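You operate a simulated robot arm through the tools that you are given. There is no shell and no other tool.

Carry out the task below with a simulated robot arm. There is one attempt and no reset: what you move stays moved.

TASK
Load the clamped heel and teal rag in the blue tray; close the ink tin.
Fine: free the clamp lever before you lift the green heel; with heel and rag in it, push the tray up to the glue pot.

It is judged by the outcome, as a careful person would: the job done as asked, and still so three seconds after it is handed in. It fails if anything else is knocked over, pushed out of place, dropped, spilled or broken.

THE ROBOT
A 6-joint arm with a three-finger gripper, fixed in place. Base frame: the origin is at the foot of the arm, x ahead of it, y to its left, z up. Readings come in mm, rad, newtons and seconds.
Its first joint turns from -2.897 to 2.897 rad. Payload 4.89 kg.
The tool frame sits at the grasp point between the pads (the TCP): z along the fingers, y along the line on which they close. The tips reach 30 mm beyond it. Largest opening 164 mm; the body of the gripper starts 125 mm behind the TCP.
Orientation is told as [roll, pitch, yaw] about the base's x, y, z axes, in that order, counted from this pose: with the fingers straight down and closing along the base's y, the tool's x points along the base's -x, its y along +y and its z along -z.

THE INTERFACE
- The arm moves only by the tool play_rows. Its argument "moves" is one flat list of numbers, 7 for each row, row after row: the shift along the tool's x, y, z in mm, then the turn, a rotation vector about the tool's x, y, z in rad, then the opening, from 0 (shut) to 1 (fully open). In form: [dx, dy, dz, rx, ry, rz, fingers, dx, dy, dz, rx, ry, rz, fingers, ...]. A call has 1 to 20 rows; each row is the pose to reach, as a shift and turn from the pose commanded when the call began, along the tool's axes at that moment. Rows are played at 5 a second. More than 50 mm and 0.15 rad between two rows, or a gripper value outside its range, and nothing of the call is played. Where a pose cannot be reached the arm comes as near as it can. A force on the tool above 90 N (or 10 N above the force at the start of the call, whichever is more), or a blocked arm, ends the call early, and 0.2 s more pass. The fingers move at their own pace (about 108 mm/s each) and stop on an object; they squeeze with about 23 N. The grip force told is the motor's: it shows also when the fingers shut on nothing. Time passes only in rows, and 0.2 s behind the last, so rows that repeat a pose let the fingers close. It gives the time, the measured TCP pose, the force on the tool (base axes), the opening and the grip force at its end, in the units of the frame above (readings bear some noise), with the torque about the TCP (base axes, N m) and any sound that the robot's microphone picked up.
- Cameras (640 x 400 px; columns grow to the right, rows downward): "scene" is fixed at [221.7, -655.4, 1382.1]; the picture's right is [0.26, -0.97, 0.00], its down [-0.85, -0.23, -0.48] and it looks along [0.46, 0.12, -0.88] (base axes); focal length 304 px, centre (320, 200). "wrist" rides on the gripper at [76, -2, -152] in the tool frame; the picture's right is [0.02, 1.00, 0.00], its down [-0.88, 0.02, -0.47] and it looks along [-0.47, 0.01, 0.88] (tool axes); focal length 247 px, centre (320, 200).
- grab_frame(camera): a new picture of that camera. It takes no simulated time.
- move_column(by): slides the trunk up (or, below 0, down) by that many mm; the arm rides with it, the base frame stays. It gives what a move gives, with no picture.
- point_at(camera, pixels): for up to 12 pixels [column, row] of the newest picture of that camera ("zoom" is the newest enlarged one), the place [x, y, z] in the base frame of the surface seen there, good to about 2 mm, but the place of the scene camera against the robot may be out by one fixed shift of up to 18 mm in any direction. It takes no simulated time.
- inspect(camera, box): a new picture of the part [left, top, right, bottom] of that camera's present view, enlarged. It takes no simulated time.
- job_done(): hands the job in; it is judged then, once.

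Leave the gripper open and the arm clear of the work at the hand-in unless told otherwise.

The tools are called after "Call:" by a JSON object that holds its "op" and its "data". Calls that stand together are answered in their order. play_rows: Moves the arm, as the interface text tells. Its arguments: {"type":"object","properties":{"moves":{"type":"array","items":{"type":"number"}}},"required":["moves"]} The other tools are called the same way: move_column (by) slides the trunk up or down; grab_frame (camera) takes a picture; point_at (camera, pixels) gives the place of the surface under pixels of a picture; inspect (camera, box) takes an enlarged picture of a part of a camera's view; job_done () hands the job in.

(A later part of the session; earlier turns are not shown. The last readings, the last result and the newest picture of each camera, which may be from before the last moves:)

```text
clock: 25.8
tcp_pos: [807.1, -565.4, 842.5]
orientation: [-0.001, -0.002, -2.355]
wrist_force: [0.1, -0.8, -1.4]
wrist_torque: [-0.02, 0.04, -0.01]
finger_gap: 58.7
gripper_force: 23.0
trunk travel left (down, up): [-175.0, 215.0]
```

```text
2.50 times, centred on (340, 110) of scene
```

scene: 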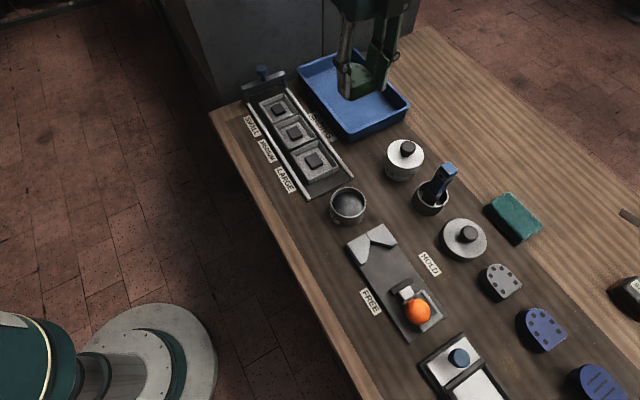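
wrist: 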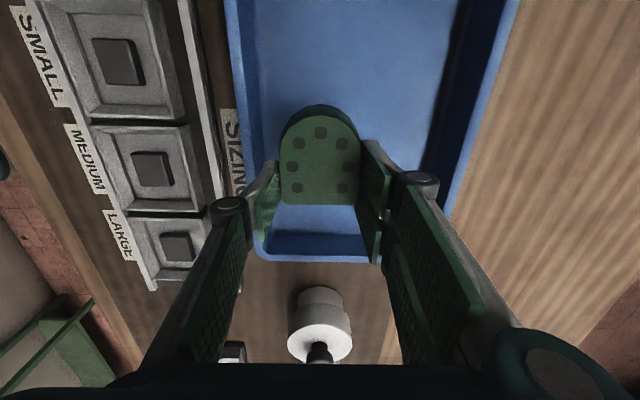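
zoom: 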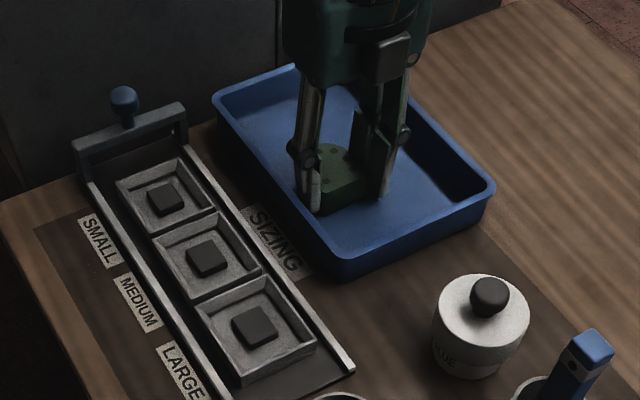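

No contact yet. I'll go 1.5 mm lower, open by a small amount, then rise.

Call:
{"op": "play_rows", "data": {"moves": [0, 0, 1.5, 0, 0, 0, 0.1, 0, 0, 1.5, 0, 0, 0, 0.4, 0, 0, 1.5, 0, 0, 0, 0.45, 0, 0, 1.5, 0, 0, 0, 0.45, 0, 0, -20, 0, 0, 0, 0.45, 0, 0, -50, 0, 0, 0, 0.45, 0, 0, -95, 0, 0, 0, 0.45, 0, 0, -140, 0, 0, 0, 0.45]}}

Call:
{"op": "grab_frame", "data": {"camera": "wrist"}}

Call:
{"op": "inspect", "data": {"camera": "scene", "box": [240, 30, 440, 190]}}

```text
clock: 27.6
tcp_pos: [807.8, -566.4, 983.3]
orientation: [-0.002, -0.001, -2.355]
wrist_force: [1.1, -1.3, -0.8]
wrist_torque: [0.09, 0.12, 0.02]
finger_gap: 73.9
gripper_force: 0.0
trunk travel left (down, up): [-175.0, 215.0]
```

```text
taken
```

wrist: 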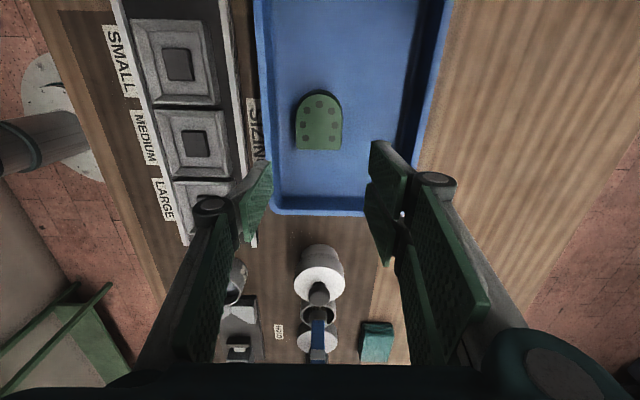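

```text
2.50 times, centred on (340, 110) of scene
```

zoom: 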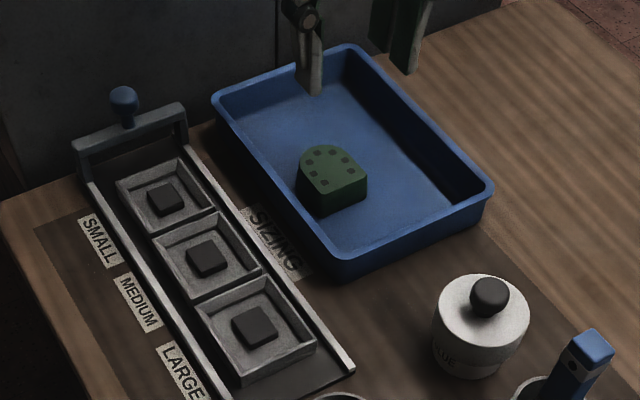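

The heel sits in the tray. Now I'll swing back, high, with yaw −0.785 to look at the lid and rag.

Call:
{"op": "play_rows", "data": {"moves": [-10, -5, -40, 0, 0, 0, 0.45, -48, -10, -57, 0, 0, -0.143, 0.45, -86, -20, -57, 0, 0, -0.286, 0.45, -124, -28, -57, 0, 0, -0.429, 0.45, -162, -36, -57, 0, 0, -0.572, 0.45, -200, -44, -57, 0, 0, -0.715, 0.45, -238, -52, -57, 0, 0, -0.858, 0.45, -276, -60, -57, 0, 0, -1.0, 0.45, -314, -66, -57, 0, 0, -1.143, 0.45, -352, -72, -57, 0, 0, -1.286, 0.45, -390, -72, -57, 0, 0, -1.429, 0.45, -420, -72, -57, 0, 0, -1.571, 0.45, -420, -72, -57, 0, 0, -1.571, 0.45]}}

Call:
{"op": "grab_frame", "data": {"camera": "wrist"}}

```text
clock: 30.4
tcp_pos: [458.2, -812.9, 1042.2]
orientation: [-0.002, 0.002, -0.782]
wrist_force: [0.0, -0.1, 0.0]
wrist_torque: [0.06, -0.04, 0.0]
finger_gap: 73.8
gripper_force: 0.0
trunk travel left (down, up): [-175.0, 215.0]
```

```text
taken
```

wrist: 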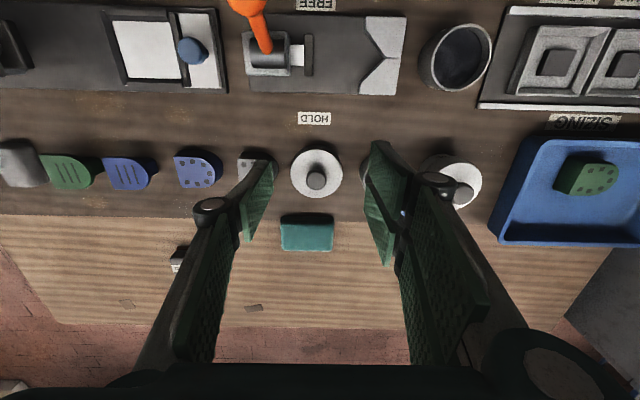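

Call:
{"op": "point_at", "data": {"camera": "wrist", "pixels": [[316, 181], [293, 175], [340, 175], [316, 158], [316, 194], [283, 228], [332, 228], [284, 248], [331, 248], [307, 237], [307, 215], [307, 260]]}}

Call:
{"op": "inspect", "data": {"camera": "wrist", "box": [240, 130, 400, 270]}}

```text
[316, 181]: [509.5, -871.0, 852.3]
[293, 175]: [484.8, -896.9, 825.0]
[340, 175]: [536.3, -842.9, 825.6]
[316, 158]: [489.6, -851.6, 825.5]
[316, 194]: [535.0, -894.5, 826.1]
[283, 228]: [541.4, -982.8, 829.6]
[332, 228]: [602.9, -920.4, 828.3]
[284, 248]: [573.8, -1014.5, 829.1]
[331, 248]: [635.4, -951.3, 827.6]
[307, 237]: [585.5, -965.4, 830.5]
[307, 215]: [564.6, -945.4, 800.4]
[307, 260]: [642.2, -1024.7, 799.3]
```

```text
2.86 times, centred on (320, 200) of wrist
```

zoom: 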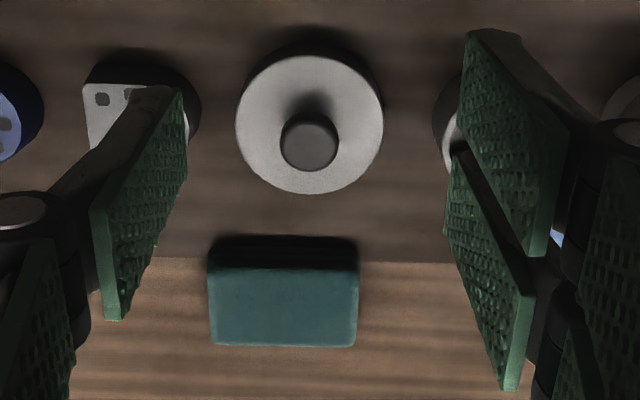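

The lid centre (its knob) is at U −255.5, V 976 (radius ≈1009). The rag centre is at U −268, V 1100 (radius ≈1132), top z 830. Both are at or past the plain-down reach, so I'll first test how far I get above the lid at z 930.

Call:
{"op": "play_rows", "data": {"moves": [-25, -2, 20, 0, 0, 0, 0.36, -50, -4, 40, 0, 0, 0, 0.36, -77, -5, 60, 0, 0, 0, 0.36, -77, -5, 85, 0, 0, 0, 0.36, -77, -5, 112, 0, 0, 0, 0.36, -77, -5, 112, 0, 0, 0, 0.36]}}

Call:
{"op": "grab_frame", "data": {"camera": "wrist"}}

```text
clock: 31.8
tcp_pos: [510.5, -870.2, 929.2]
orientation: [-0.001, 0.003, -0.781]
wrist_force: [-0.3, -0.1, 0.4]
wrist_torque: [0.0, -0.01, 0.01]
finger_gap: 59.2
gripper_force: 0.1
trunk travel left (down, up): [-175.0, 215.0]
```

```text
taken
```

wrist: 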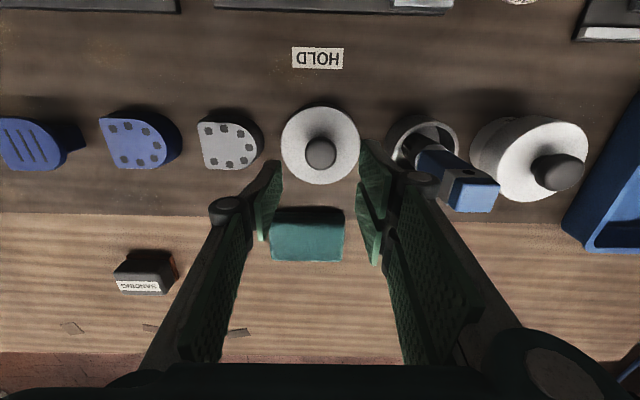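

Reached. I'll re-measure the knob and lid rim from here.

Call:
{"op": "point_at", "data": {"camera": "wrist", "pixels": [[320, 153], [308, 152], [333, 152], [320, 142], [320, 166], [283, 145], [358, 145], [320, 112], [320, 182], [460, 185], [480, 195], [430, 150]]}}

Call:
{"op": "inspect", "data": {"camera": "wrist", "box": [260, 90, 420, 210]}}

```text
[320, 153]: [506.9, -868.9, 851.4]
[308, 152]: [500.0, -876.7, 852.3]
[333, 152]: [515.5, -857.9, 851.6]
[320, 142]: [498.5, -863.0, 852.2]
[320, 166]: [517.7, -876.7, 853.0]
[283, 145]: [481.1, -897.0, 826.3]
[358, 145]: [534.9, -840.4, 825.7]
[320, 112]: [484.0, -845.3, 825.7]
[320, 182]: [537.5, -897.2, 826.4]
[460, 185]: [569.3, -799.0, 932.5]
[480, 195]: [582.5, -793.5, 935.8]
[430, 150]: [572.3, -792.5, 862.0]
```

```text
3.33 times, centred on (340, 150) of wrist
```

zoom: 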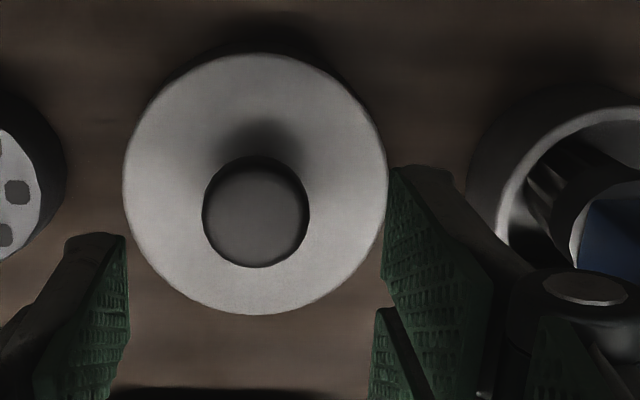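

The brush handle stands up to about z 936 at U≈−162, close to my +U fingers. I'll measure my finger linkage's outer extent before descending.

Call:
{"op": "point_at", "data": {"camera": "wrist", "pixels": [[430, 178], [436, 190], [455, 240], [478, 290], [480, 310], [500, 345], [455, 305], [520, 340], [497, 187], [440, 182], [498, 205], [443, 200]]}}

Call:
{"op": "inspect", "data": {"camera": "wrist", "box": [360, 110, 560, 330]}}

Call:
{"op": "grab_frame", "data": {"camera": "scene"}}

```text
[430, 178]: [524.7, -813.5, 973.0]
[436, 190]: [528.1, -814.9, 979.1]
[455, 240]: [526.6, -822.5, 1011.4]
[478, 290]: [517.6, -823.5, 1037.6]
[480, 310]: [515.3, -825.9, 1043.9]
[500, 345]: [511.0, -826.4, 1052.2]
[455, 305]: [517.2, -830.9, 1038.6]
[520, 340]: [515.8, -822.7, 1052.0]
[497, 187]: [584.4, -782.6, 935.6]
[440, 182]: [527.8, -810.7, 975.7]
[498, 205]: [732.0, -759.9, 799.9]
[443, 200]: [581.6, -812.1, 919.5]
```

```text
1.82 times, centred on (460, 220) of wrist
```

zoom: 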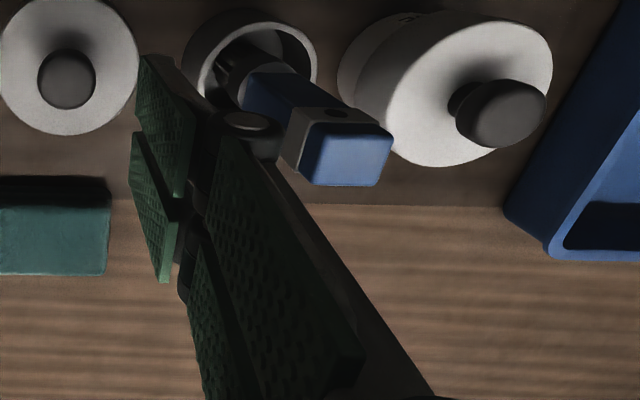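

```text
taken
```

scene: 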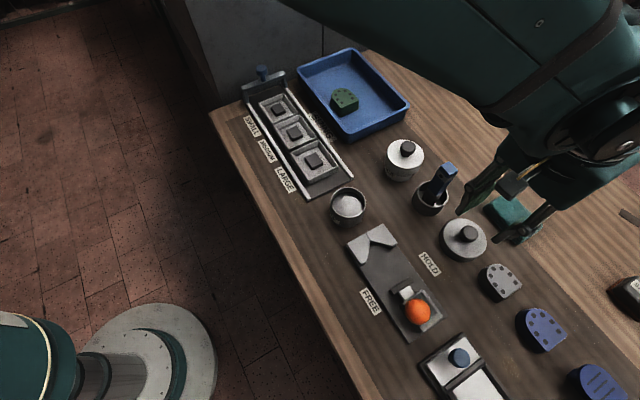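

The finger joint reaches only to U≈−196, so it clears the brush handle by about 25 mm. I'll descend onto the lid knob to z 861 and stop before closing.

Call:
{"op": "play_rows", "data": {"moves": [1.5, 0, 20, 0, 0, 0, 0.36, 1.5, 0, 40, 0, 0, 0, 0.36, 1.5, 0, 55, 0, 0, 0, 0.36, 1.5, 0, 63, 0, 0, 0, 0.36, 1.5, 0, 67, 0, 0, 0, 0.36, 1.5, 0, 67, 0, 0, 0, 0.36]}}

Call:
{"op": "grab_frame", "data": {"camera": "wrist"}}

```text
clock: 33.2
tcp_pos: [509.0, -870.8, 860.8]
orientation: [-0.003, 0.003, -0.782]
wrist_force: [-0.2, -0.5, -0.7]
wrist_torque: [0.03, 0.03, 0.0]
finger_gap: 58.7
gripper_force: 0.1
trunk travel left (down, up): [-175.0, 215.0]
```

```text
taken
```

wrist: 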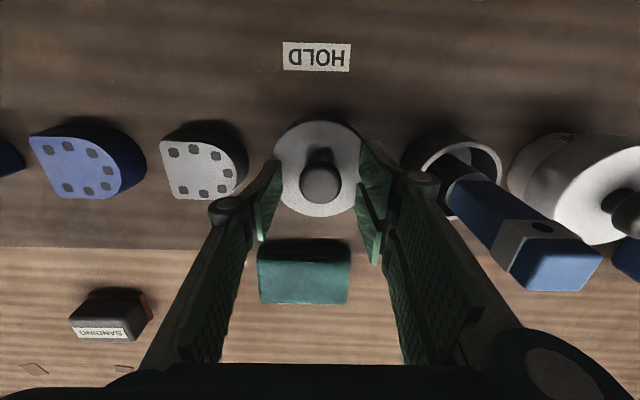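

In place around the knob. Closing, then a small test lift.

Call:
{"op": "play_rows", "data": {"moves": [0, 0, 0, 0, 0, 0, 0.2, 0, 0, 0, 0, 0, 0, 0.1, 0, 0, 0, 0, 0, 0, 0.05, 0, 0, 0, 0, 0, 0, 0.05]}}

Call:
{"op": "inspect", "data": {"camera": "wrist", "box": [240, 90, 440, 270]}}

```text
clock: 34.2
tcp_pos: [508.4, -870.0, 862.1]
orientation: [-0.002, 0.002, -0.783]
wrist_force: [-0.3, 0.3, 0.2]
wrist_torque: [-0.01, -0.04, -0.01]
finger_gap: 29.6
gripper_force: 23.6
trunk travel left (down, up): [-175.0, 215.0]
```

```text
2.22 times, centred on (340, 180) of wrist
```

zoom: 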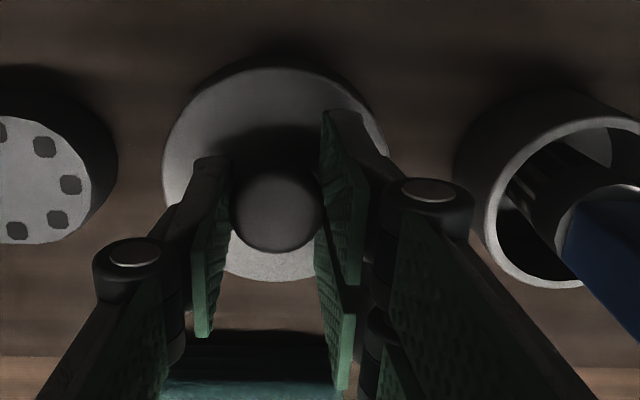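

Gripped (29.6 mm). Lifting 12 mm first to check that it is a loose lid.

Call:
{"op": "play_rows", "data": {"moves": [0, 0, -4, 0, 0, 0, 0.05, 0, 0, -12, 0, 0, 0, 0.05, 0, 0, -12, 0, 0, 0, 0.05]}}

Call:
{"op": "grab_frame", "data": {"camera": "wrist"}}

Call:
{"op": "inspect", "data": {"camera": "scene", "box": [380, 140, 560, 300]}}

```text
clock: 35.0
tcp_pos: [509.0, -870.6, 874.0]
orientation: [-0.003, 0.002, -0.781]
wrist_force: [-0.8, 0.7, 0.0]
wrist_torque: [-0.04, 0.0, -0.01]
finger_gap: 29.8
gripper_force: 22.7
trunk travel left (down, up): [-175.0, 215.0]
```

```text
taken
```

wrist: 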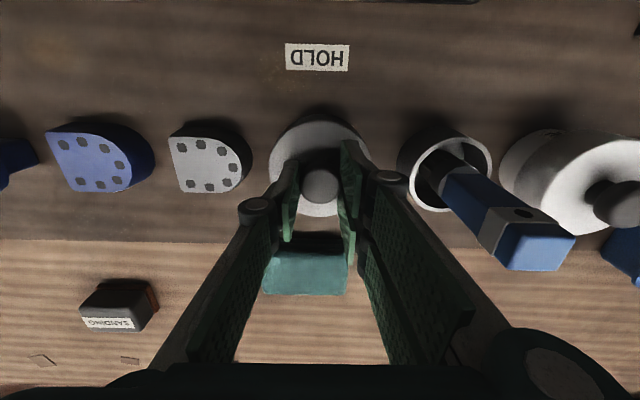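

```text
2.50 times, centred on (470, 220) of scene
```

zoom: 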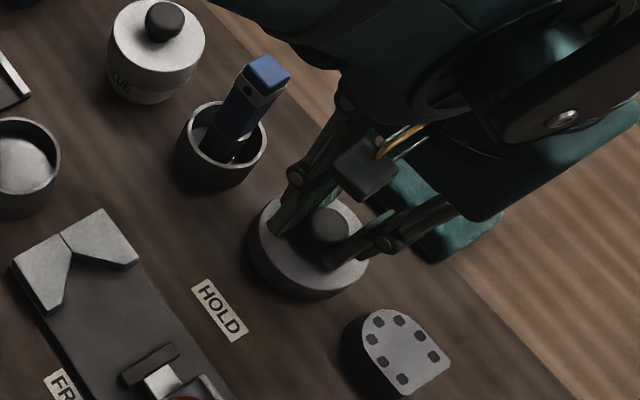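

The lid follows. I'll raise it to z≈1020, above the brush handle, and carry it toward the ink tin, stopping at V≈890 to see the tin.

Call:
{"op": "play_rows", "data": {"moves": [0, 0, -36, 0, 0, 0, 0.05, 0, 0, -72, 0, 0, 0, 0.05, 0, 0, -110, 0, 0, 0, 0.05, 5, 0, -146, 0, 0, 0, 0.05, 30, 25, -146, 0, 0, 0, 0.05, 55, 55, -146, 0, 0, 0, 0.05, 75, 85, -146, 0, 0, 0, 0.05, 85, 115, -146, 0, 0, 0, 0.05, 85, 145, -146, 0, 0, 0, 0.05, 85, 173, -146, 0, 0, 0, 0.05, 85, 173, -146, 0, 0, 0, 0.05]}}

Call:
{"op": "grab_frame", "data": {"camera": "wrist"}}

```text
clock: 37.4
tcp_pos: [571.6, -686.8, 1020.9]
orientation: [-0.002, 0.001, -0.781]
wrist_force: [-0.7, -0.4, -0.5]
wrist_torque: [-0.02, 0.03, -0.03]
finger_gap: 29.6
gripper_force: 23.6
trunk travel left (down, up): [-175.0, 215.0]
```

```text
taken
```

wrist: 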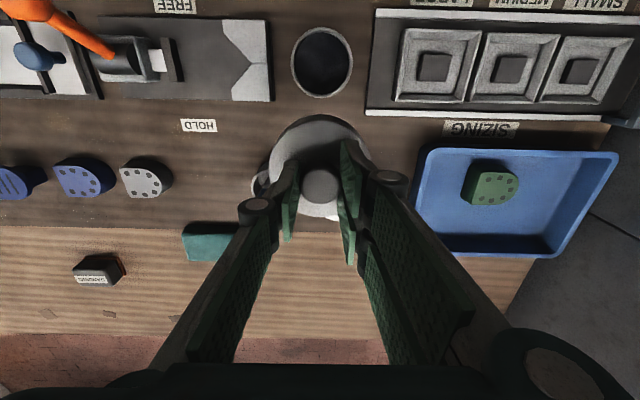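

The ink tin shows at (321,62). I'll measure its rim, plus the held lid.

Call:
{"op": "inspect", "data": {"camera": "wrist", "box": [250, 10, 390, 230]}}

Call:
{"op": "point_at", "data": {"camera": "wrist", "pixels": [[293, 62], [294, 60], [351, 62], [350, 60], [321, 96], [321, 95], [321, 30], [321, 29], [275, 165], [366, 155], [318, 118], [321, 60]]}}

```text
1.82 times, centred on (320, 120) of wrist
```

zoom: 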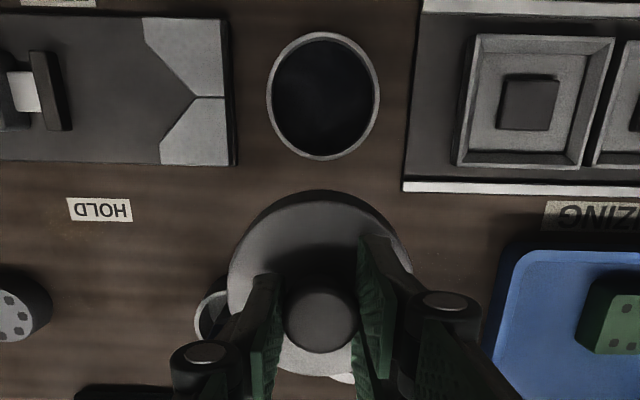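

```text
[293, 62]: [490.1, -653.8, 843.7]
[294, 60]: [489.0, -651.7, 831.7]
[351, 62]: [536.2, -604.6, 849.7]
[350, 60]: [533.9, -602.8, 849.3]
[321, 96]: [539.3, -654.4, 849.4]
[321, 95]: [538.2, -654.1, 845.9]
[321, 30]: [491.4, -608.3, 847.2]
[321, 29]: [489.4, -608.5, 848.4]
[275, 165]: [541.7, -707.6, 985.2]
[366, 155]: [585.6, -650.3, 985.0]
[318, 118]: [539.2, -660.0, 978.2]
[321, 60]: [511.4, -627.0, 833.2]
```

Tin: centre U −82, V 810.3, outer radius ≈36, rim z 849. The lid is about radius 41, so it should cap over it. I'll move over the tin, stopping with the lid bottom about 15 mm above the rim.

Call:
{"op": "play_rows", "data": {"moves": [27, 0, 0, 0, 0, 0, 0.05, 54, 0, 0, 0, 0, 0, 0.05, 79.5, -0.5, 0, 0, 0, 0, 0.05, 79.5, -0.5, 30, 0, 0, 0, 0.05, 79.5, -0.5, 60, 0, 0, 0, 0.05, 79.5, -0.5, 80, 0, 0, 0, 0.05, 79.5, -0.5, 93, 0, 0, 0, 0.05, 79.5, -0.5, 93, 0, 0, 0, 0.05]}}

Call:
{"op": "grab_frame", "data": {"camera": "wrist"}}

Call:
{"op": "inspect", "data": {"camera": "scene", "box": [290, 140, 410, 270]}}

```text
clock: 39.2
tcp_pos: [513.7, -630.4, 927.3]
orientation: [-0.002, 0.003, -0.782]
wrist_force: [-0.2, -0.8, -0.5]
wrist_torque: [0.04, 0.0, 0.01]
finger_gap: 29.7
gripper_force: 22.7
trunk travel left (down, up): [-175.0, 215.0]
```

```text
taken
```

wrist: 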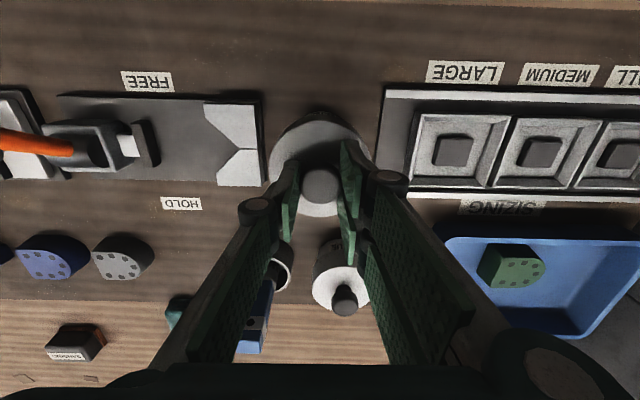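

```text
3.08 times, centred on (350, 205) of scene
```

zoom: 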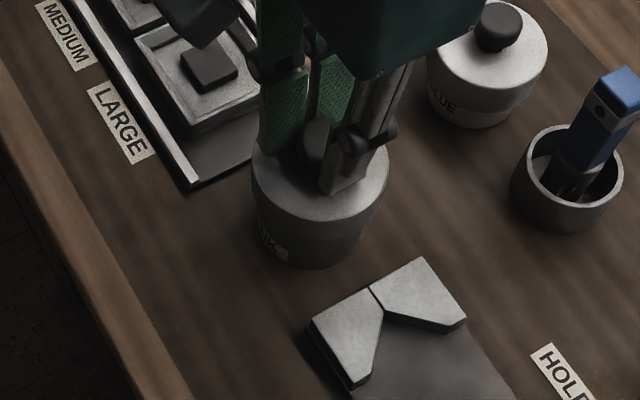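

Lined up (U −82.5, V 809–810). I'll descend slowly, watching the force, first past where the skirt should meet the rim.

Call:
{"op": "play_rows", "data": {"moves": [-0.5, 0, 6, 0, 0, 0, 0.05, -0.5, 0, 11, 0, 0, 0, 0.05, -0.5, 0, 15, 0, 0, 0, 0.05, -0.5, 0, 18, 0, 0, 0, 0.05, -0.5, 0, 20, 0, 0, 0, 0.05]}}

Call:
{"op": "inspect", "data": {"camera": "scene", "box": [290, 140, 410, 270]}}

```text
clock: 40.4
tcp_pos: [515.9, -632.8, 907.0]
orientation: [-0.002, 0.0, -0.78]
wrist_force: [1.1, 0.5, -0.5]
wrist_torque: [-0.01, 0.03, -0.01]
finger_gap: 29.7
gripper_force: 22.8
trunk travel left (down, up): [-175.0, 215.0]
```

```text
3.08 times, centred on (350, 205) of scene
```

zoom: 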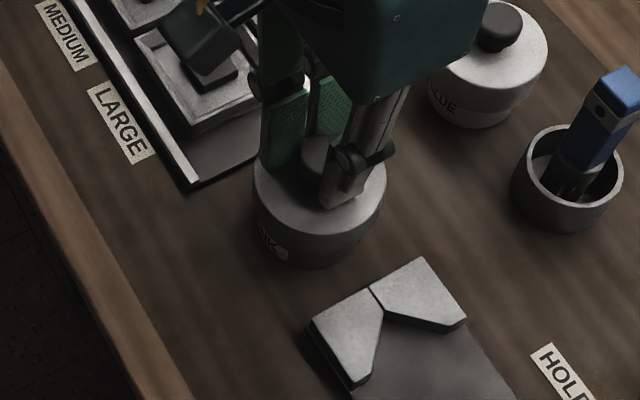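

No contact force at z 907. Continuing down in small steps.

Call:
{"op": "play_rows", "data": {"moves": [0.5, 0, 3, 0, 0, 0, 0.05, 0.5, 0, 6, 0, 0, 0, 0.05, 0.5, 0, 8, 0, 0, 0, 0.05, 0.5, 0, 10, 0, 0, 0, 0.05, 0.5, 0, 10, 0, 0, 0, 0.05]}}

Call:
{"op": "inspect", "data": {"camera": "scene", "box": [290, 140, 410, 270]}}

```text
clock: 41.6
tcp_pos: [514.0, -631.5, 898.0]
orientation: [-0.001, 0.002, -0.782]
wrist_force: [-0.4, -0.5, -0.8]
wrist_torque: [0.0, 0.01, -0.02]
finger_gap: 29.6
gripper_force: 23.4
trunk travel left (down, up): [-175.0, 215.0]
```

```text
3.08 times, centred on (350, 205) of scene
```

zoom: 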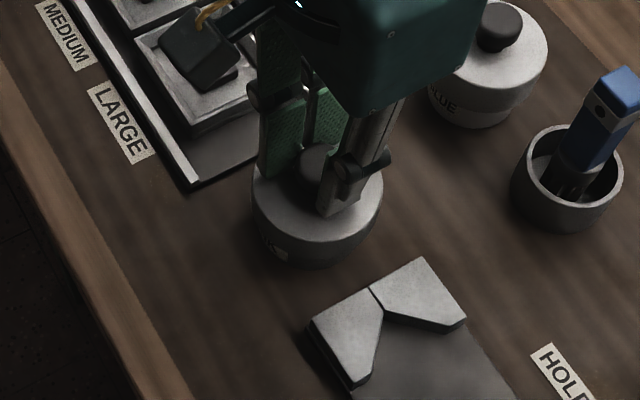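

The skirt slides over the tin with no force. Continuing.

Call:
{"op": "play_rows", "data": {"moves": [0, 0, 3, 0, 0, 0, 0.05, 0, 0, 5, 0, 0, 0, 0.05, 0, 0, 7, 0, 0, 0, 0.05, 0, 0, 8.5, 0, 0, 0, 0.05, 0, 0, 8.5, 0, 0, 0, 0.05]}}

Call:
{"op": "inspect", "data": {"camera": "scene", "box": [290, 140, 410, 270]}}

```text
clock: 42.8
tcp_pos: [514.4, -631.3, 889.8]
orientation: [-0.002, 0.001, -0.782]
wrist_force: [1.1, -0.6, 1.9]
wrist_torque: [-0.06, -0.01, -0.01]
finger_gap: 29.5
gripper_force: 23.4
trunk travel left (down, up): [-175.0, 215.0]
```

```text
3.08 times, centred on (350, 205) of scene
```

zoom: 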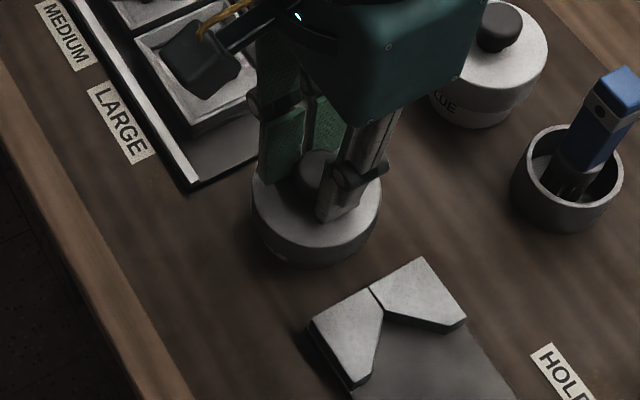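

Slight upward force (1.9 N). I'll go down a few more mm gently to seat it.

Call:
{"op": "play_rows", "data": {"moves": [0, 0, 1, 0, 0, 0, 0.05, 0, 0, 2, 0, 0, 0, 0.05, 0, 0, 3, 0, 0, 0, 0.05, 0, 0, 3, 0, 0, 0, 0.05]}}

```text
clock: 43.8
tcp_pos: [514.1, -631.3, 887.3]
orientation: [-0.003, 0.002, -0.781]
wrist_force: [1.1, -3.3, 18.4]
wrist_torque: [-0.06, 0.01, -0.02]
finger_gap: 29.5
gripper_force: 23.2
trunk travel left (down, up): [-175.0, 215.0]
```

18 N up at z 887, matching the seated height I expected (~888). One small extra press to confirm that it is firm, then release and rise.

Call:
{"op": "play_rows", "data": {"moves": [0, 0, 1, 0, 0, 0, 0.05, 0, 0, 1, 0, 0, 0, 0.05]}}

```text
clock: 44.4
tcp_pos: [514.6, -630.4, 885.9]
orientation: [-0.001, 0.001, -0.784]
wrist_force: [-1.2, -2.4, 18.5]
wrist_torque: [-0.03, 0.04, -0.01]
finger_gap: 29.2
gripper_force: 23.1
trunk travel left (down, up): [-175.0, 215.0]
```

The force is constant, meaning the pads are slipping on the knob: the lid is seated. Opening the fingers and rising.

Call:
{"op": "play_rows", "data": {"moves": [0, 0, 0, 0, 0, 0, 0.2, 0, 0, 0, 0, 0, 0, 0.36, 0, 0, 0, 0, 0, 0, 0.36, 0, 0, -15, 0, 0, 0, 0.36, 0, 0, -45, 0, 0, 0, 0.36, 0, 0, -90, 0, 0, 0, 0.36, 0, 0, -135, 0, 0, 0, 0.36]}}

Call:
{"op": "grab_frame", "data": {"camera": "wrist"}}

Call:
{"op": "inspect", "data": {"camera": "scene", "box": [290, 140, 410, 270]}}

```text
clock: 46.0
tcp_pos: [513.6, -632.2, 1020.4]
orientation: [0.0, 0.002, -0.78]
wrist_force: [0.8, -0.7, -1.1]
wrist_torque: [0.16, 0.13, -0.04]
finger_gap: 59.1
gripper_force: 0.0
trunk travel left (down, up): [-175.0, 215.0]
```

```text
taken
```

wrist: 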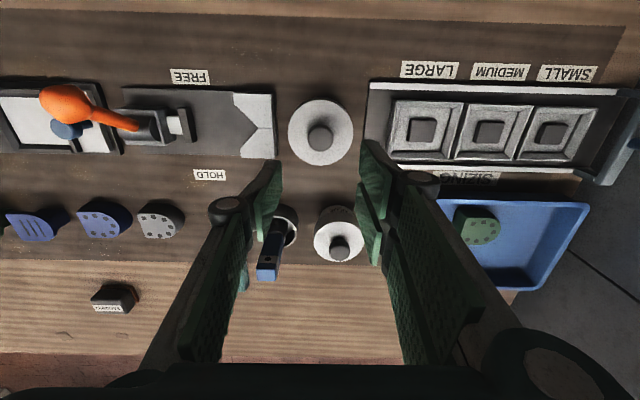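

```text
3.08 times, centred on (350, 205) of scene
```

zoom: 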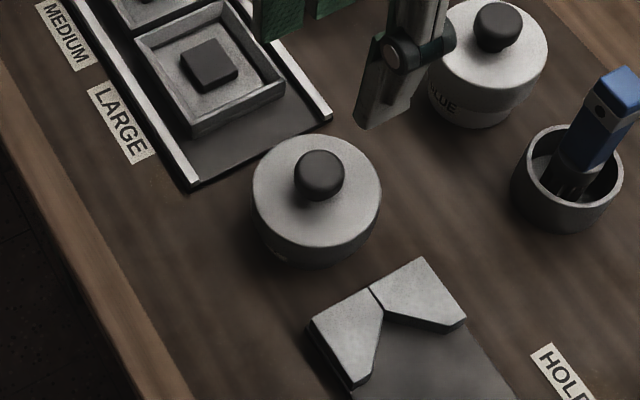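

The ink tin is closed, and the lid sits level. Now the rag: I'll move high toward it, opening wide, and test the straight-down reach near V 1060 at a safe height.

Call:
{"op": "play_rows", "data": {"moves": [-15, -30, 0, 0, 0, 0, 0.5, -40, -65, 0, 0, 0, 0, 0.6, -65, -100, 0, 0, 0, 0, 0.7, -95, -135, 0, 0, 0, 0, 0.8, -125, -165, 0, 0, 0, 0, 0.85, -150, -184, 0, 0, 0, 0, 0.85, -185, -184, 10, 0, 0, 0, 0.85, -220, -184, 30, 0, 0, 0, 0.85, -250, -184, 60, 0, 0, 0, 0.85, -250, -184, 80, 0, 0, 0, 0.85]}}

Call:
{"op": "grab_frame", "data": {"camera": "wrist"}}

```text
clock: 48.2
tcp_pos: [562.2, -939.2, 938.2]
orientation: [-0.002, 0.001, -0.783]
wrist_force: [0.0, -0.1, -0.3]
wrist_torque: [-0.01, 0.03, -0.01]
finger_gap: 139.1
gripper_force: 0.0
trunk travel left (down, up): [-175.0, 215.0]
```

```text
taken
```

wrist: 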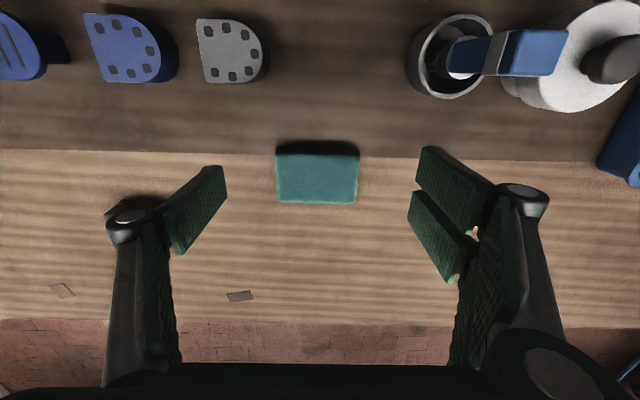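

Reached radius 1094 straight down. I'll measure the rag precisely from here.

Call:
{"op": "point_at", "data": {"camera": "wrist", "pixels": [[278, 160], [354, 160], [278, 200], [355, 200], [316, 178], [316, 157], [316, 202], [276, 178], [358, 178], [233, 70], [316, 150]]}}

Call:
{"op": "inspect", "data": {"camera": "wrist", "box": [250, 120, 390, 230]}}

```text
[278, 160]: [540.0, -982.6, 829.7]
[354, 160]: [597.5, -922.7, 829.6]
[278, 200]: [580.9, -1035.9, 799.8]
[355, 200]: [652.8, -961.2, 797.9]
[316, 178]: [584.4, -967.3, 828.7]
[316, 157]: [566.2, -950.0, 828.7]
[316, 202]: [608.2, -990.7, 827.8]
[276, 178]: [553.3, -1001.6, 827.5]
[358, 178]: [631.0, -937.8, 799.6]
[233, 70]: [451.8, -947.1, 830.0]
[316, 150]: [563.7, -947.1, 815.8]
```

```text
3.64 times, centred on (320, 175) of wrist
```

zoom: 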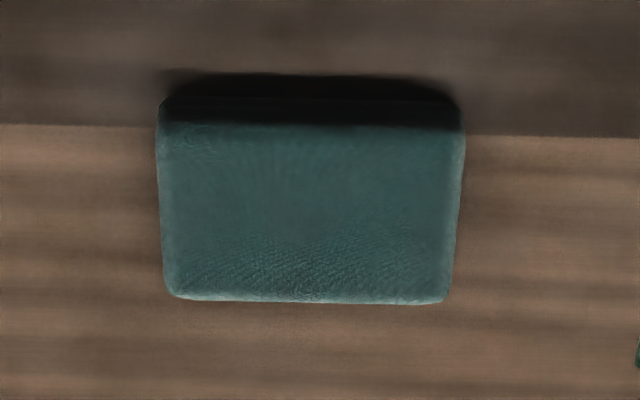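

Rag: U −316 to −224, V 1070 to 1132, top z 829. I'll command U −270, V 1096, z 895, straight down, and see whether it gets there.

Call:
{"op": "play_rows", "data": {"moves": [-12, -1, 10, 0, 0, 0, 0.85, -24, -3, 25, 0, 0, 0, 0.85, -35, -3.5, 43, 0, 0, 0, 0.85, -35, -3.5, 43, 0, 0, 0, 0.85]}}

```text
clock: 49.2
tcp_pos: [582.8, -966.2, 897.6]
orientation: [0.001, 0.002, -0.78]
wrist_force: [0.4, -0.7, -0.3]
wrist_torque: [0.04, 0.06, 0.03]
finger_gap: 139.4
gripper_force: 0.1
trunk travel left (down, up): [-175.0, 215.0]
```

It reached. Continuing down to z≈837, slowly near the bottom.

Call:
{"op": "play_rows", "data": {"moves": [0, 0, 20, 0, 0, 0, 0.85, -1, 0, 40, 0, 0, 0, 0.85, -2, 0, 52, 0, 0, 0, 0.85, -2, 0, 58, 0, 0, 0, 0.85, -2, 0, 60.5, 0, 0, 0, 0.85, -2, 0, 60.5, 0, 0, 0, 0.85]}}

Call:
{"op": "grab_frame", "data": {"camera": "wrist"}}

```text
clock: 50.6
tcp_pos: [586.3, -967.5, 836.4]
orientation: [-0.002, 0.002, -0.782]
wrist_force: [0.6, 0.7, 0.1]
wrist_torque: [0.02, 0.0, 0.0]
finger_gap: 139.3
gripper_force: 0.1
trunk travel left (down, up): [-175.0, 215.0]
```

```text
taken
```

wrist: 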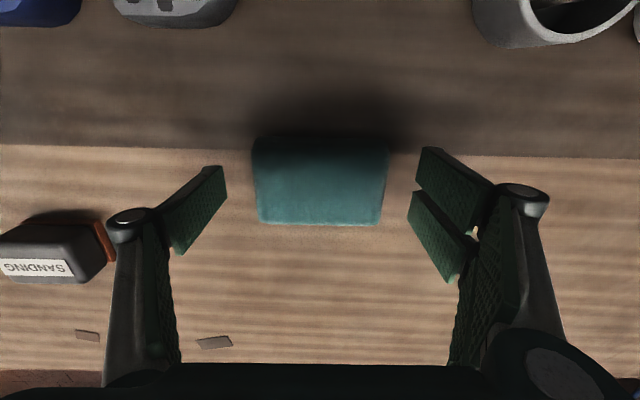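

The fingers straddle the rag at tip height about z 806. The SANDING block on the left isn't touched. Closing on the rag.

Call:
{"op": "play_rows", "data": {"moves": [0, 0, 0, 0, 0, 0, 0.7, 0, 0, 0, 0, 0, 0, 0.6, 0, 0, 0, 0, 0, 0, 0.5, 0, 0, 0, 0, 0, 0, 0.4, 0, 0, 0, 0, 0, 0, 0.35]}}

Call:
{"op": "grab_frame", "data": {"camera": "wrist"}}

```text
clock: 51.8
tcp_pos: [586.1, -966.7, 836.8]
orientation: [-0.001, 0.002, -0.783]
wrist_force: [0.2, 0.7, 2.3]
wrist_torque: [0.08, -0.06, 0.03]
finger_gap: 99.1
gripper_force: 22.5
trunk travel left (down, up): [-175.0, 215.0]
```

```text
taken
```

wrist: 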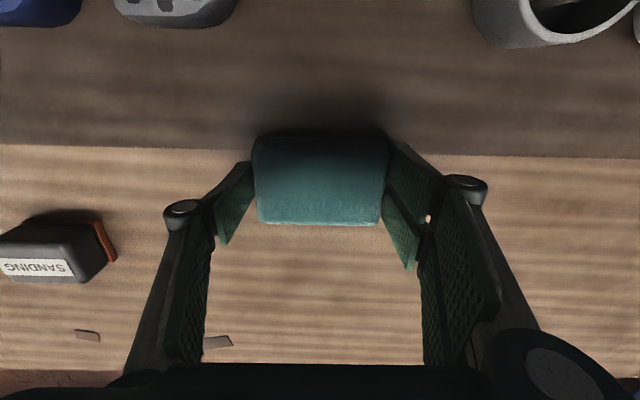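

Gripped at 99 mm. Lifting slowly.

Call:
{"op": "play_rows", "data": {"moves": [0, 0, -4, 0, 0, 0, 0.35, 0, 0, -12, 0, 0, 0, 0.35, 0, 0, -25, 0, 0, 0, 0.35, 0, 0, -45, 0, 0, 0, 0.35]}}

Call:
{"op": "grab_frame", "data": {"camera": "wrist"}}

Call:
{"op": "inspect", "data": {"camera": "scene", "box": [420, 140, 620, 300]}}

```text
clock: 52.8
tcp_pos: [585.0, -967.6, 881.0]
orientation: [0.0, 0.002, -0.783]
wrist_force: [0.4, -0.9, -1.2]
wrist_torque: [0.07, 0.07, -0.01]
finger_gap: 98.9
gripper_force: 22.5
trunk travel left (down, up): [-175.0, 215.0]
```

```text
taken
```

wrist: 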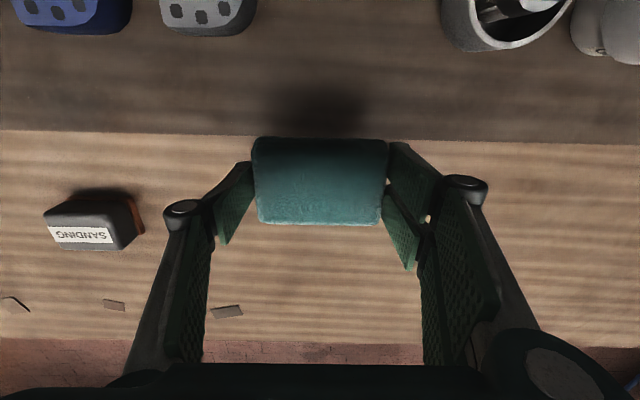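

```text
2.50 times, centred on (520, 220) of scene
```

zoom: 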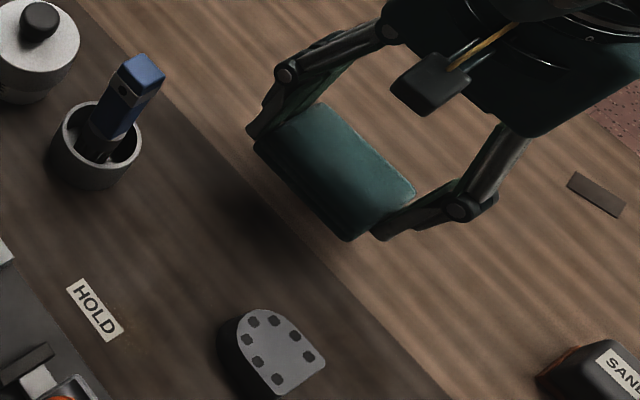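

The rag is held. I'll raise it to z≈1036 and carry it over the tray's far half, turning 90° so its long side lies along V. Target is U 272, V 998, clear of the heel.

Call:
{"op": "play_rows", "data": {"moves": [0, 0, -35, 0, 0, 0, 0.35, 0, 0, -75, 0, 0, 0, 0.35, 3, 0, -115, 0, 0, 0, 0.35, 6, 5, -155, 0, 0, 0, 0.35, 12, 34, -155, 0, 0, 0.1, 0.35, 18, 70, -155, 0, 0, 0.2, 0.35, 25, 106, -155, 0, 0, 0.31, 0.35, 32, 142, -155, 0, 0, 0.42, 0.35, 40, 178, -155, 0, 0, 0.53, 0.35, 48, 214, -155, 0, 0, 0.64, 0.35, 56, 250, -155, 0, 0, 0.75, 0.35, 64, 286, -155, 0, 0, 0.86, 0.35, 72, 322, -155, 0, 0, 0.97, 0.35, 80, 358, -155, 0, 0, 1.08, 0.35, 86, 394, -155, 0, 0, 1.19, 0.35, 92, 430, -155, 0, 0, 1.3, 0.35, 98, 466, -155, 0, 0, 1.41, 0.35, 100, 502, -155, 0, 0, 1.5, 0.35, 100, 532, -155, 0, 0, 1.571, 0.35, 100, 542, -155, 0, 0, 1.571, 0.35]}}

Call:
{"op": "grab_frame", "data": {"camera": "wrist"}}

Call:
{"op": "grab_frame", "data": {"camera": "scene"}}

```text
clock: 57.0
tcp_pos: [896.0, -511.3, 1035.8]
orientation: [0.0, -0.002, -2.356]
wrist_force: [-0.1, -0.5, 0.3]
wrist_torque: [-0.03, 0.02, 0.0]
finger_gap: 99.1
gripper_force: 22.4
trunk travel left (down, up): [-175.0, 215.0]
```

```text
taken
```

wrist: 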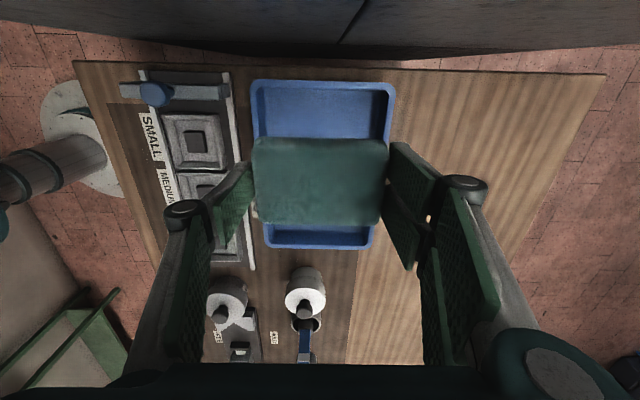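

```text
taken
```

scene: 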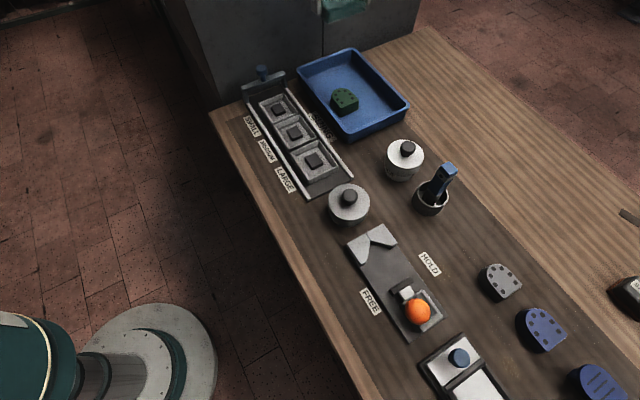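

The rag hangs over the tray. There's a gray cabinet beyond the bench end, so I'll measure it and the tray before descending.

Call:
{"op": "point_at", "data": {"camera": "wrist", "pixels": [[320, 57], [320, 40], [320, 10], [200, 10], [320, 85], [262, 110], [385, 110], [320, 240], [300, 120]]}}

Call:
{"op": "point_at", "data": {"camera": "scene", "pixels": [[250, 60], [280, 20], [225, 90], [380, 20], [334, 108], [350, 92], [357, 105], [346, 100]]}}

```text
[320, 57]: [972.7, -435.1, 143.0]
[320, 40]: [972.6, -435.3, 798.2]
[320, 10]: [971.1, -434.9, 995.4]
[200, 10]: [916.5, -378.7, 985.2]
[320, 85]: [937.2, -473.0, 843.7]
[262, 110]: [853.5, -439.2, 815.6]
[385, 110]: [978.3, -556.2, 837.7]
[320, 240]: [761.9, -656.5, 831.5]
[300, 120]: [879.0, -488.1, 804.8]
```

```text
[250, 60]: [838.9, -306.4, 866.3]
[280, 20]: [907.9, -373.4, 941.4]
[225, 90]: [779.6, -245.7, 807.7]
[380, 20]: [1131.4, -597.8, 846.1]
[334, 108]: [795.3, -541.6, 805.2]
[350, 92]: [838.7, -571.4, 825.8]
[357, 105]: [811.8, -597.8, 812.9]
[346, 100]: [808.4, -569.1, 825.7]
```

The cabinet face is at U≈380, too close for my camera side at U 272. I'll change plan and lay the rag in the strip beside the heel (V 1010–1072, centre U 190). That needs the −0.785 yaw, and it leaves the near wall free for pushing later.

Call:
{"op": "play_rows", "data": {"moves": [-15, 5, 0, 0, 0, -0.12, 0.35, -30, 10, 0, 0, 0, -0.25, 0.35, -45, 15, 0, 0, 0, -0.38, 0.35, -60, 20, 0, 0, 0, -0.51, 0.35, -70, 25, 0, 0, 0, -0.64, 0.35, -76, 30, 0, 0, 0, -0.77, 0.35, -80, 34, 0, 0, 0, -0.9, 0.35, -82, 38, 0, 0, 0, -1.03, 0.35, -82, 42, 0, 0, 0, -1.16, 0.35, -82, 46, 0, 0, 0, -1.29, 0.35, -82, 46, 0, 0, 0, -1.42, 0.35, -82, 46, 0, 0, 0, -1.571, 0.35, -82, 46, 0, 0, 0, -1.571, 0.35]}}

Call:
{"op": "grab_frame", "data": {"camera": "wrist"}}

```text
refused: row 12 steps farther than a row can; nothing moved
```

```text
taken
```

wrist: 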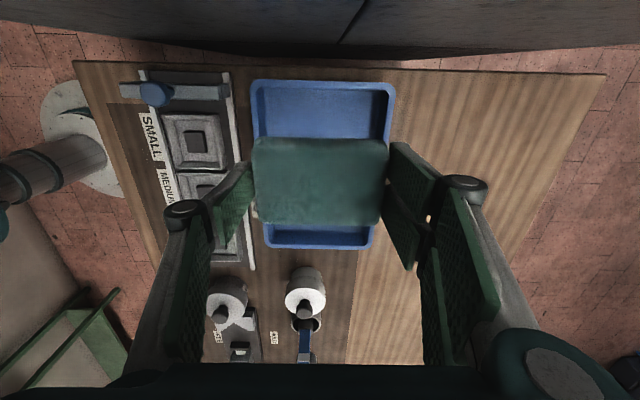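

The call was refused (one step over 0.15 rad). Same motion with finer steps.

Call:
{"op": "play_rows", "data": {"moves": [-15, 5, 0, 0, 0, -0.12, 0.35, -30, 10, 0, 0, 0, -0.25, 0.35, -45, 15, 0, 0, 0, -0.38, 0.35, -60, 20, 0, 0, 0, -0.51, 0.35, -70, 25, 0, 0, 0, -0.64, 0.35, -76, 30, 0, 0, 0, -0.77, 0.35, -80, 34, 0, 0, 0, -0.9, 0.35, -82, 38, 0, 0, 0, -1.03, 0.35, -82, 42, 0, 0, 0, -1.16, 0.35, -82, 46, 0, 0, 0, -1.29, 0.35, -82, 46, 0, 0, 0, -1.42, 0.35, -82, 46, 0, 0, 0, -1.52, 0.35, -82, 46, 0, 0, 0, -1.571, 0.35, -82, 46, 0, 0, 0, -1.571, 0.35]}}

Call:
{"op": "grab_frame", "data": {"camera": "wrist"}}

```text
clock: 60.0
tcp_pos: [871.5, -603.3, 1036.3]
orientation: [-0.003, 0.001, -0.782]
wrist_force: [-0.5, -0.2, 0.1]
wrist_torque: [-0.04, 0.0, -0.02]
finger_gap: 99.0
gripper_force: 23.4
trunk travel left (down, up): [-175.0, 215.0]
```

```text
taken
```

wrist: 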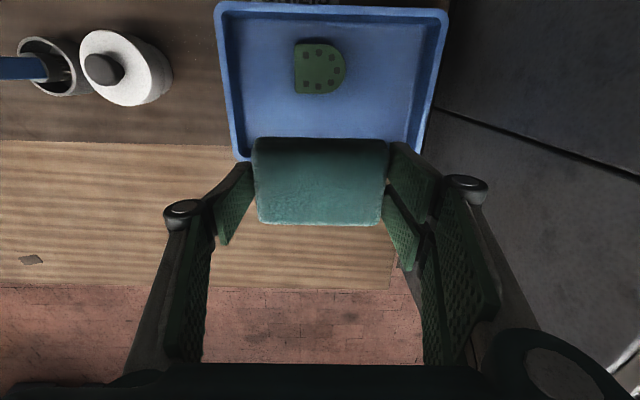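

Measuring heel and tray walls from here.

Call:
{"op": "point_at", "data": {"camera": "wrist", "pixels": [[297, 68], [345, 68], [318, 40], [315, 85], [315, 92], [238, 70], [228, 70], [237, 145], [425, 140], [400, 132], [350, 120], [245, 132]]}}

Call:
{"op": "inspect", "data": {"camera": "wrist", "box": [200, 0, 460, 180]}}

```text
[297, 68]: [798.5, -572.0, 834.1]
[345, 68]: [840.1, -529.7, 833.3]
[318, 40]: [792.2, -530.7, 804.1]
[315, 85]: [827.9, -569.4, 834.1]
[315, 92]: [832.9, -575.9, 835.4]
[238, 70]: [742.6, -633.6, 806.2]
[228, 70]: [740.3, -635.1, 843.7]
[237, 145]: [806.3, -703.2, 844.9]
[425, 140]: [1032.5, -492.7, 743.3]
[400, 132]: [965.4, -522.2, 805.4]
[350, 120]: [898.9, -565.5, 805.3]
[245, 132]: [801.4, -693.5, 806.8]
```

```text
2.22 times, centred on (330, 90) of wrist
```

zoom: 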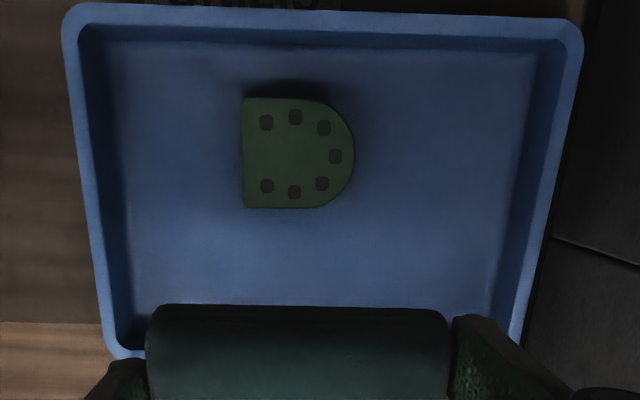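

Heel U 160–220, far edge V 997. Tray far inner wall ≈V 1081. I'll lower the rag at V 1040 onto the floor (TCP z 842).

Call:
{"op": "play_rows", "data": {"moves": [3, 0, 40, 0, 0, 0, 0.35, 3, 0, 80, 0, 0, 0, 0.35, 3, 0, 115, 0, 0, 0, 0.35, 3, 0, 145, 0, 0, 0, 0.35, 3, 0, 168, 0, 0, 0, 0.35, 3, 0, 182, 0, 0, 0, 0.35, 3, 0, 190, 0, 0, 0, 0.35, 3, 0, 194, 0, 0, 0, 0.35]}}

Call:
{"op": "grab_frame", "data": {"camera": "wrist"}}

Call:
{"op": "inspect", "data": {"camera": "scene", "box": [240, 30, 440, 190]}}

```text
clock: 61.8
tcp_pos: [868.9, -600.8, 841.9]
orientation: [-0.001, 0.001, -0.782]
wrist_force: [-0.2, -0.1, 0.1]
wrist_torque: [0.02, -0.01, -0.01]
finger_gap: 99.0
gripper_force: 23.8
trunk travel left (down, up): [-175.0, 215.0]
```

```text
taken
```

wrist: 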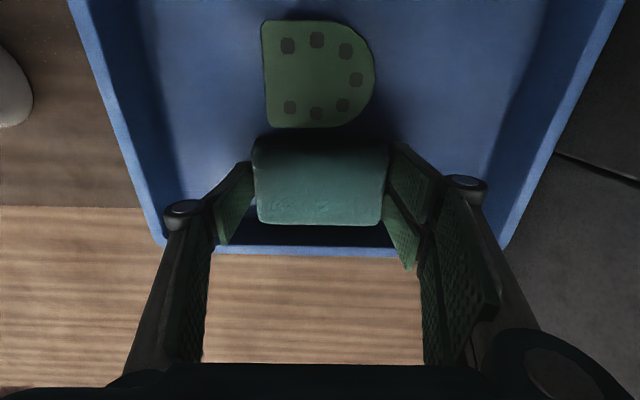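

```text
2.50 times, centred on (340, 110) of scene
```

zoom: 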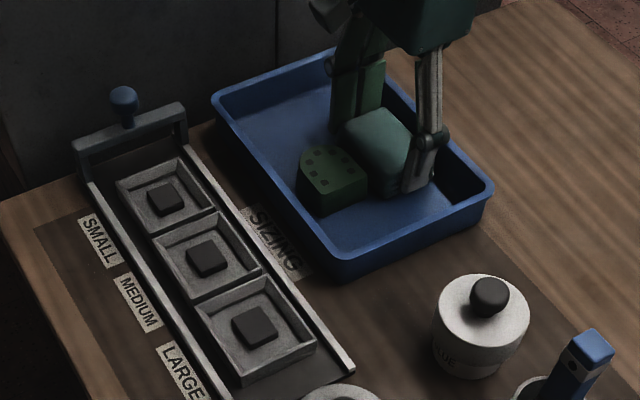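

The rag sits between the heel and the far wall. I'll lower 1 mm more, open modestly, then rise.

Call:
{"op": "play_rows", "data": {"moves": [0, 0, 1, 0, 0, 0, 0.5, 0, 0, 1, 0, 0, 0, 0.7, 0, 0, 1, 0, 0, 0, 0.75, 0, 0, 1, 0, 0, 0, 0.75, 0, 0, -20, 0, 0, 0, 0.75, 0, 0, -55, 0, 0, 0, 0.75, 0, 0, -95, 0, 0, 0, 0.75, 0, 0, -135, 0, 0, 0, 0.7]}}

Call:
{"op": "grab_frame", "data": {"camera": "wrist"}}

Call:
{"op": "inspect", "data": {"camera": "scene", "box": [260, 40, 460, 200]}}

```text
clock: 63.6
tcp_pos: [869.6, -600.2, 976.8]
orientation: [-0.001, 0.002, -0.782]
wrist_force: [0.2, 0.8, -0.4]
wrist_torque: [0.09, 0.09, -0.01]
finger_gap: 114.7
gripper_force: 0.1
trunk travel left (down, up): [-175.0, 215.0]
```

```text
taken
```

wrist: 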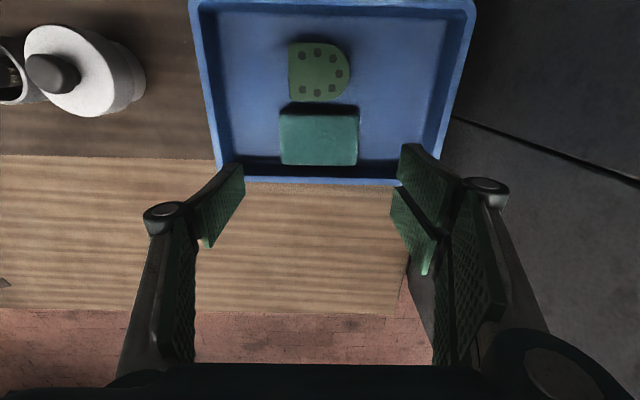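

```text
2.50 times, centred on (360, 120) of scene
```

zoom: 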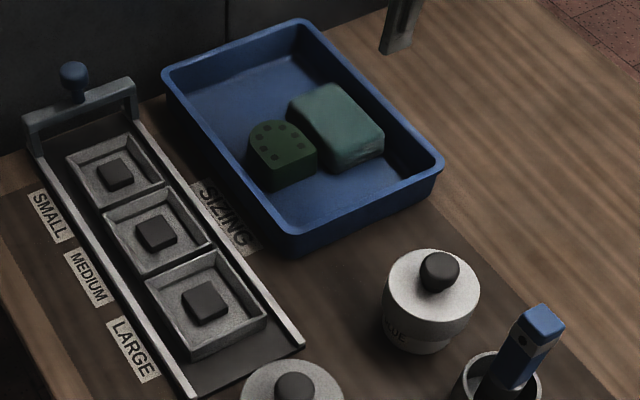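

Both items are in the tray. Now I'll turn to yaw −2.356 with the fingers shut, over the empty near part of the tray (U 125, V 998), to look at the glue pot gap.

Call:
{"op": "play_rows", "data": {"moves": [4, -6, -5, 0, 0, 0.14, 0.6, 8, -12, -8, 0, 0, 0.28, 0.5, 12, -18, -8, 0, 0, 0.42, 0.4, 16, -25, -8, 0, 0, 0.56, 0.3, 20, -31, -8, 0, 0, 0.7, 0.2, 24, -37, -8, 0, 0, 0.84, 0.1, 28, -43, -8, 0, 0, 0.98, 0, 32, -50, -8, 0, 0, 1.12, 0, 36, -56, -8, 0, 0, 1.26, 0, 39, -61, -8, 0, 0, 1.4, 0, 41, -65, -8, 0, 0, 1.51, 0, 41, -65, -8, 0, 0, 1.571, 0, 41, -65, -8, 0, 0, 1.571, 0]}}

Call:
{"op": "grab_frame", "data": {"camera": "wrist"}}

```text
clock: 66.4
tcp_pos: [794.3, -618.4, 985.8]
orientation: [-0.001, -0.002, -2.354]
wrist_force: [-1.0, 0.1, -0.5]
wrist_torque: [-0.02, -0.01, -0.01]
finger_gap: 0.0
gripper_force: 22.9
trunk travel left (down, up): [-175.0, 215.0]
```

```text
taken
```

wrist: 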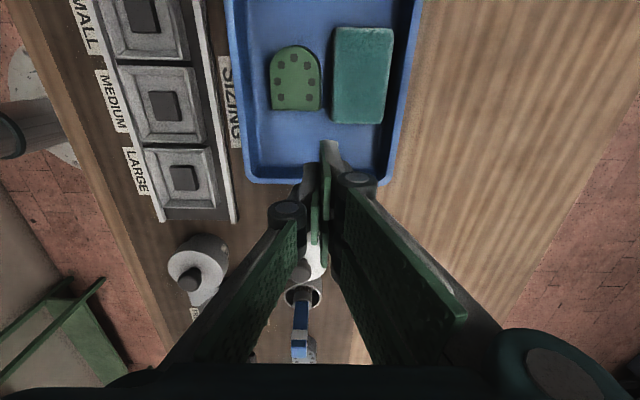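

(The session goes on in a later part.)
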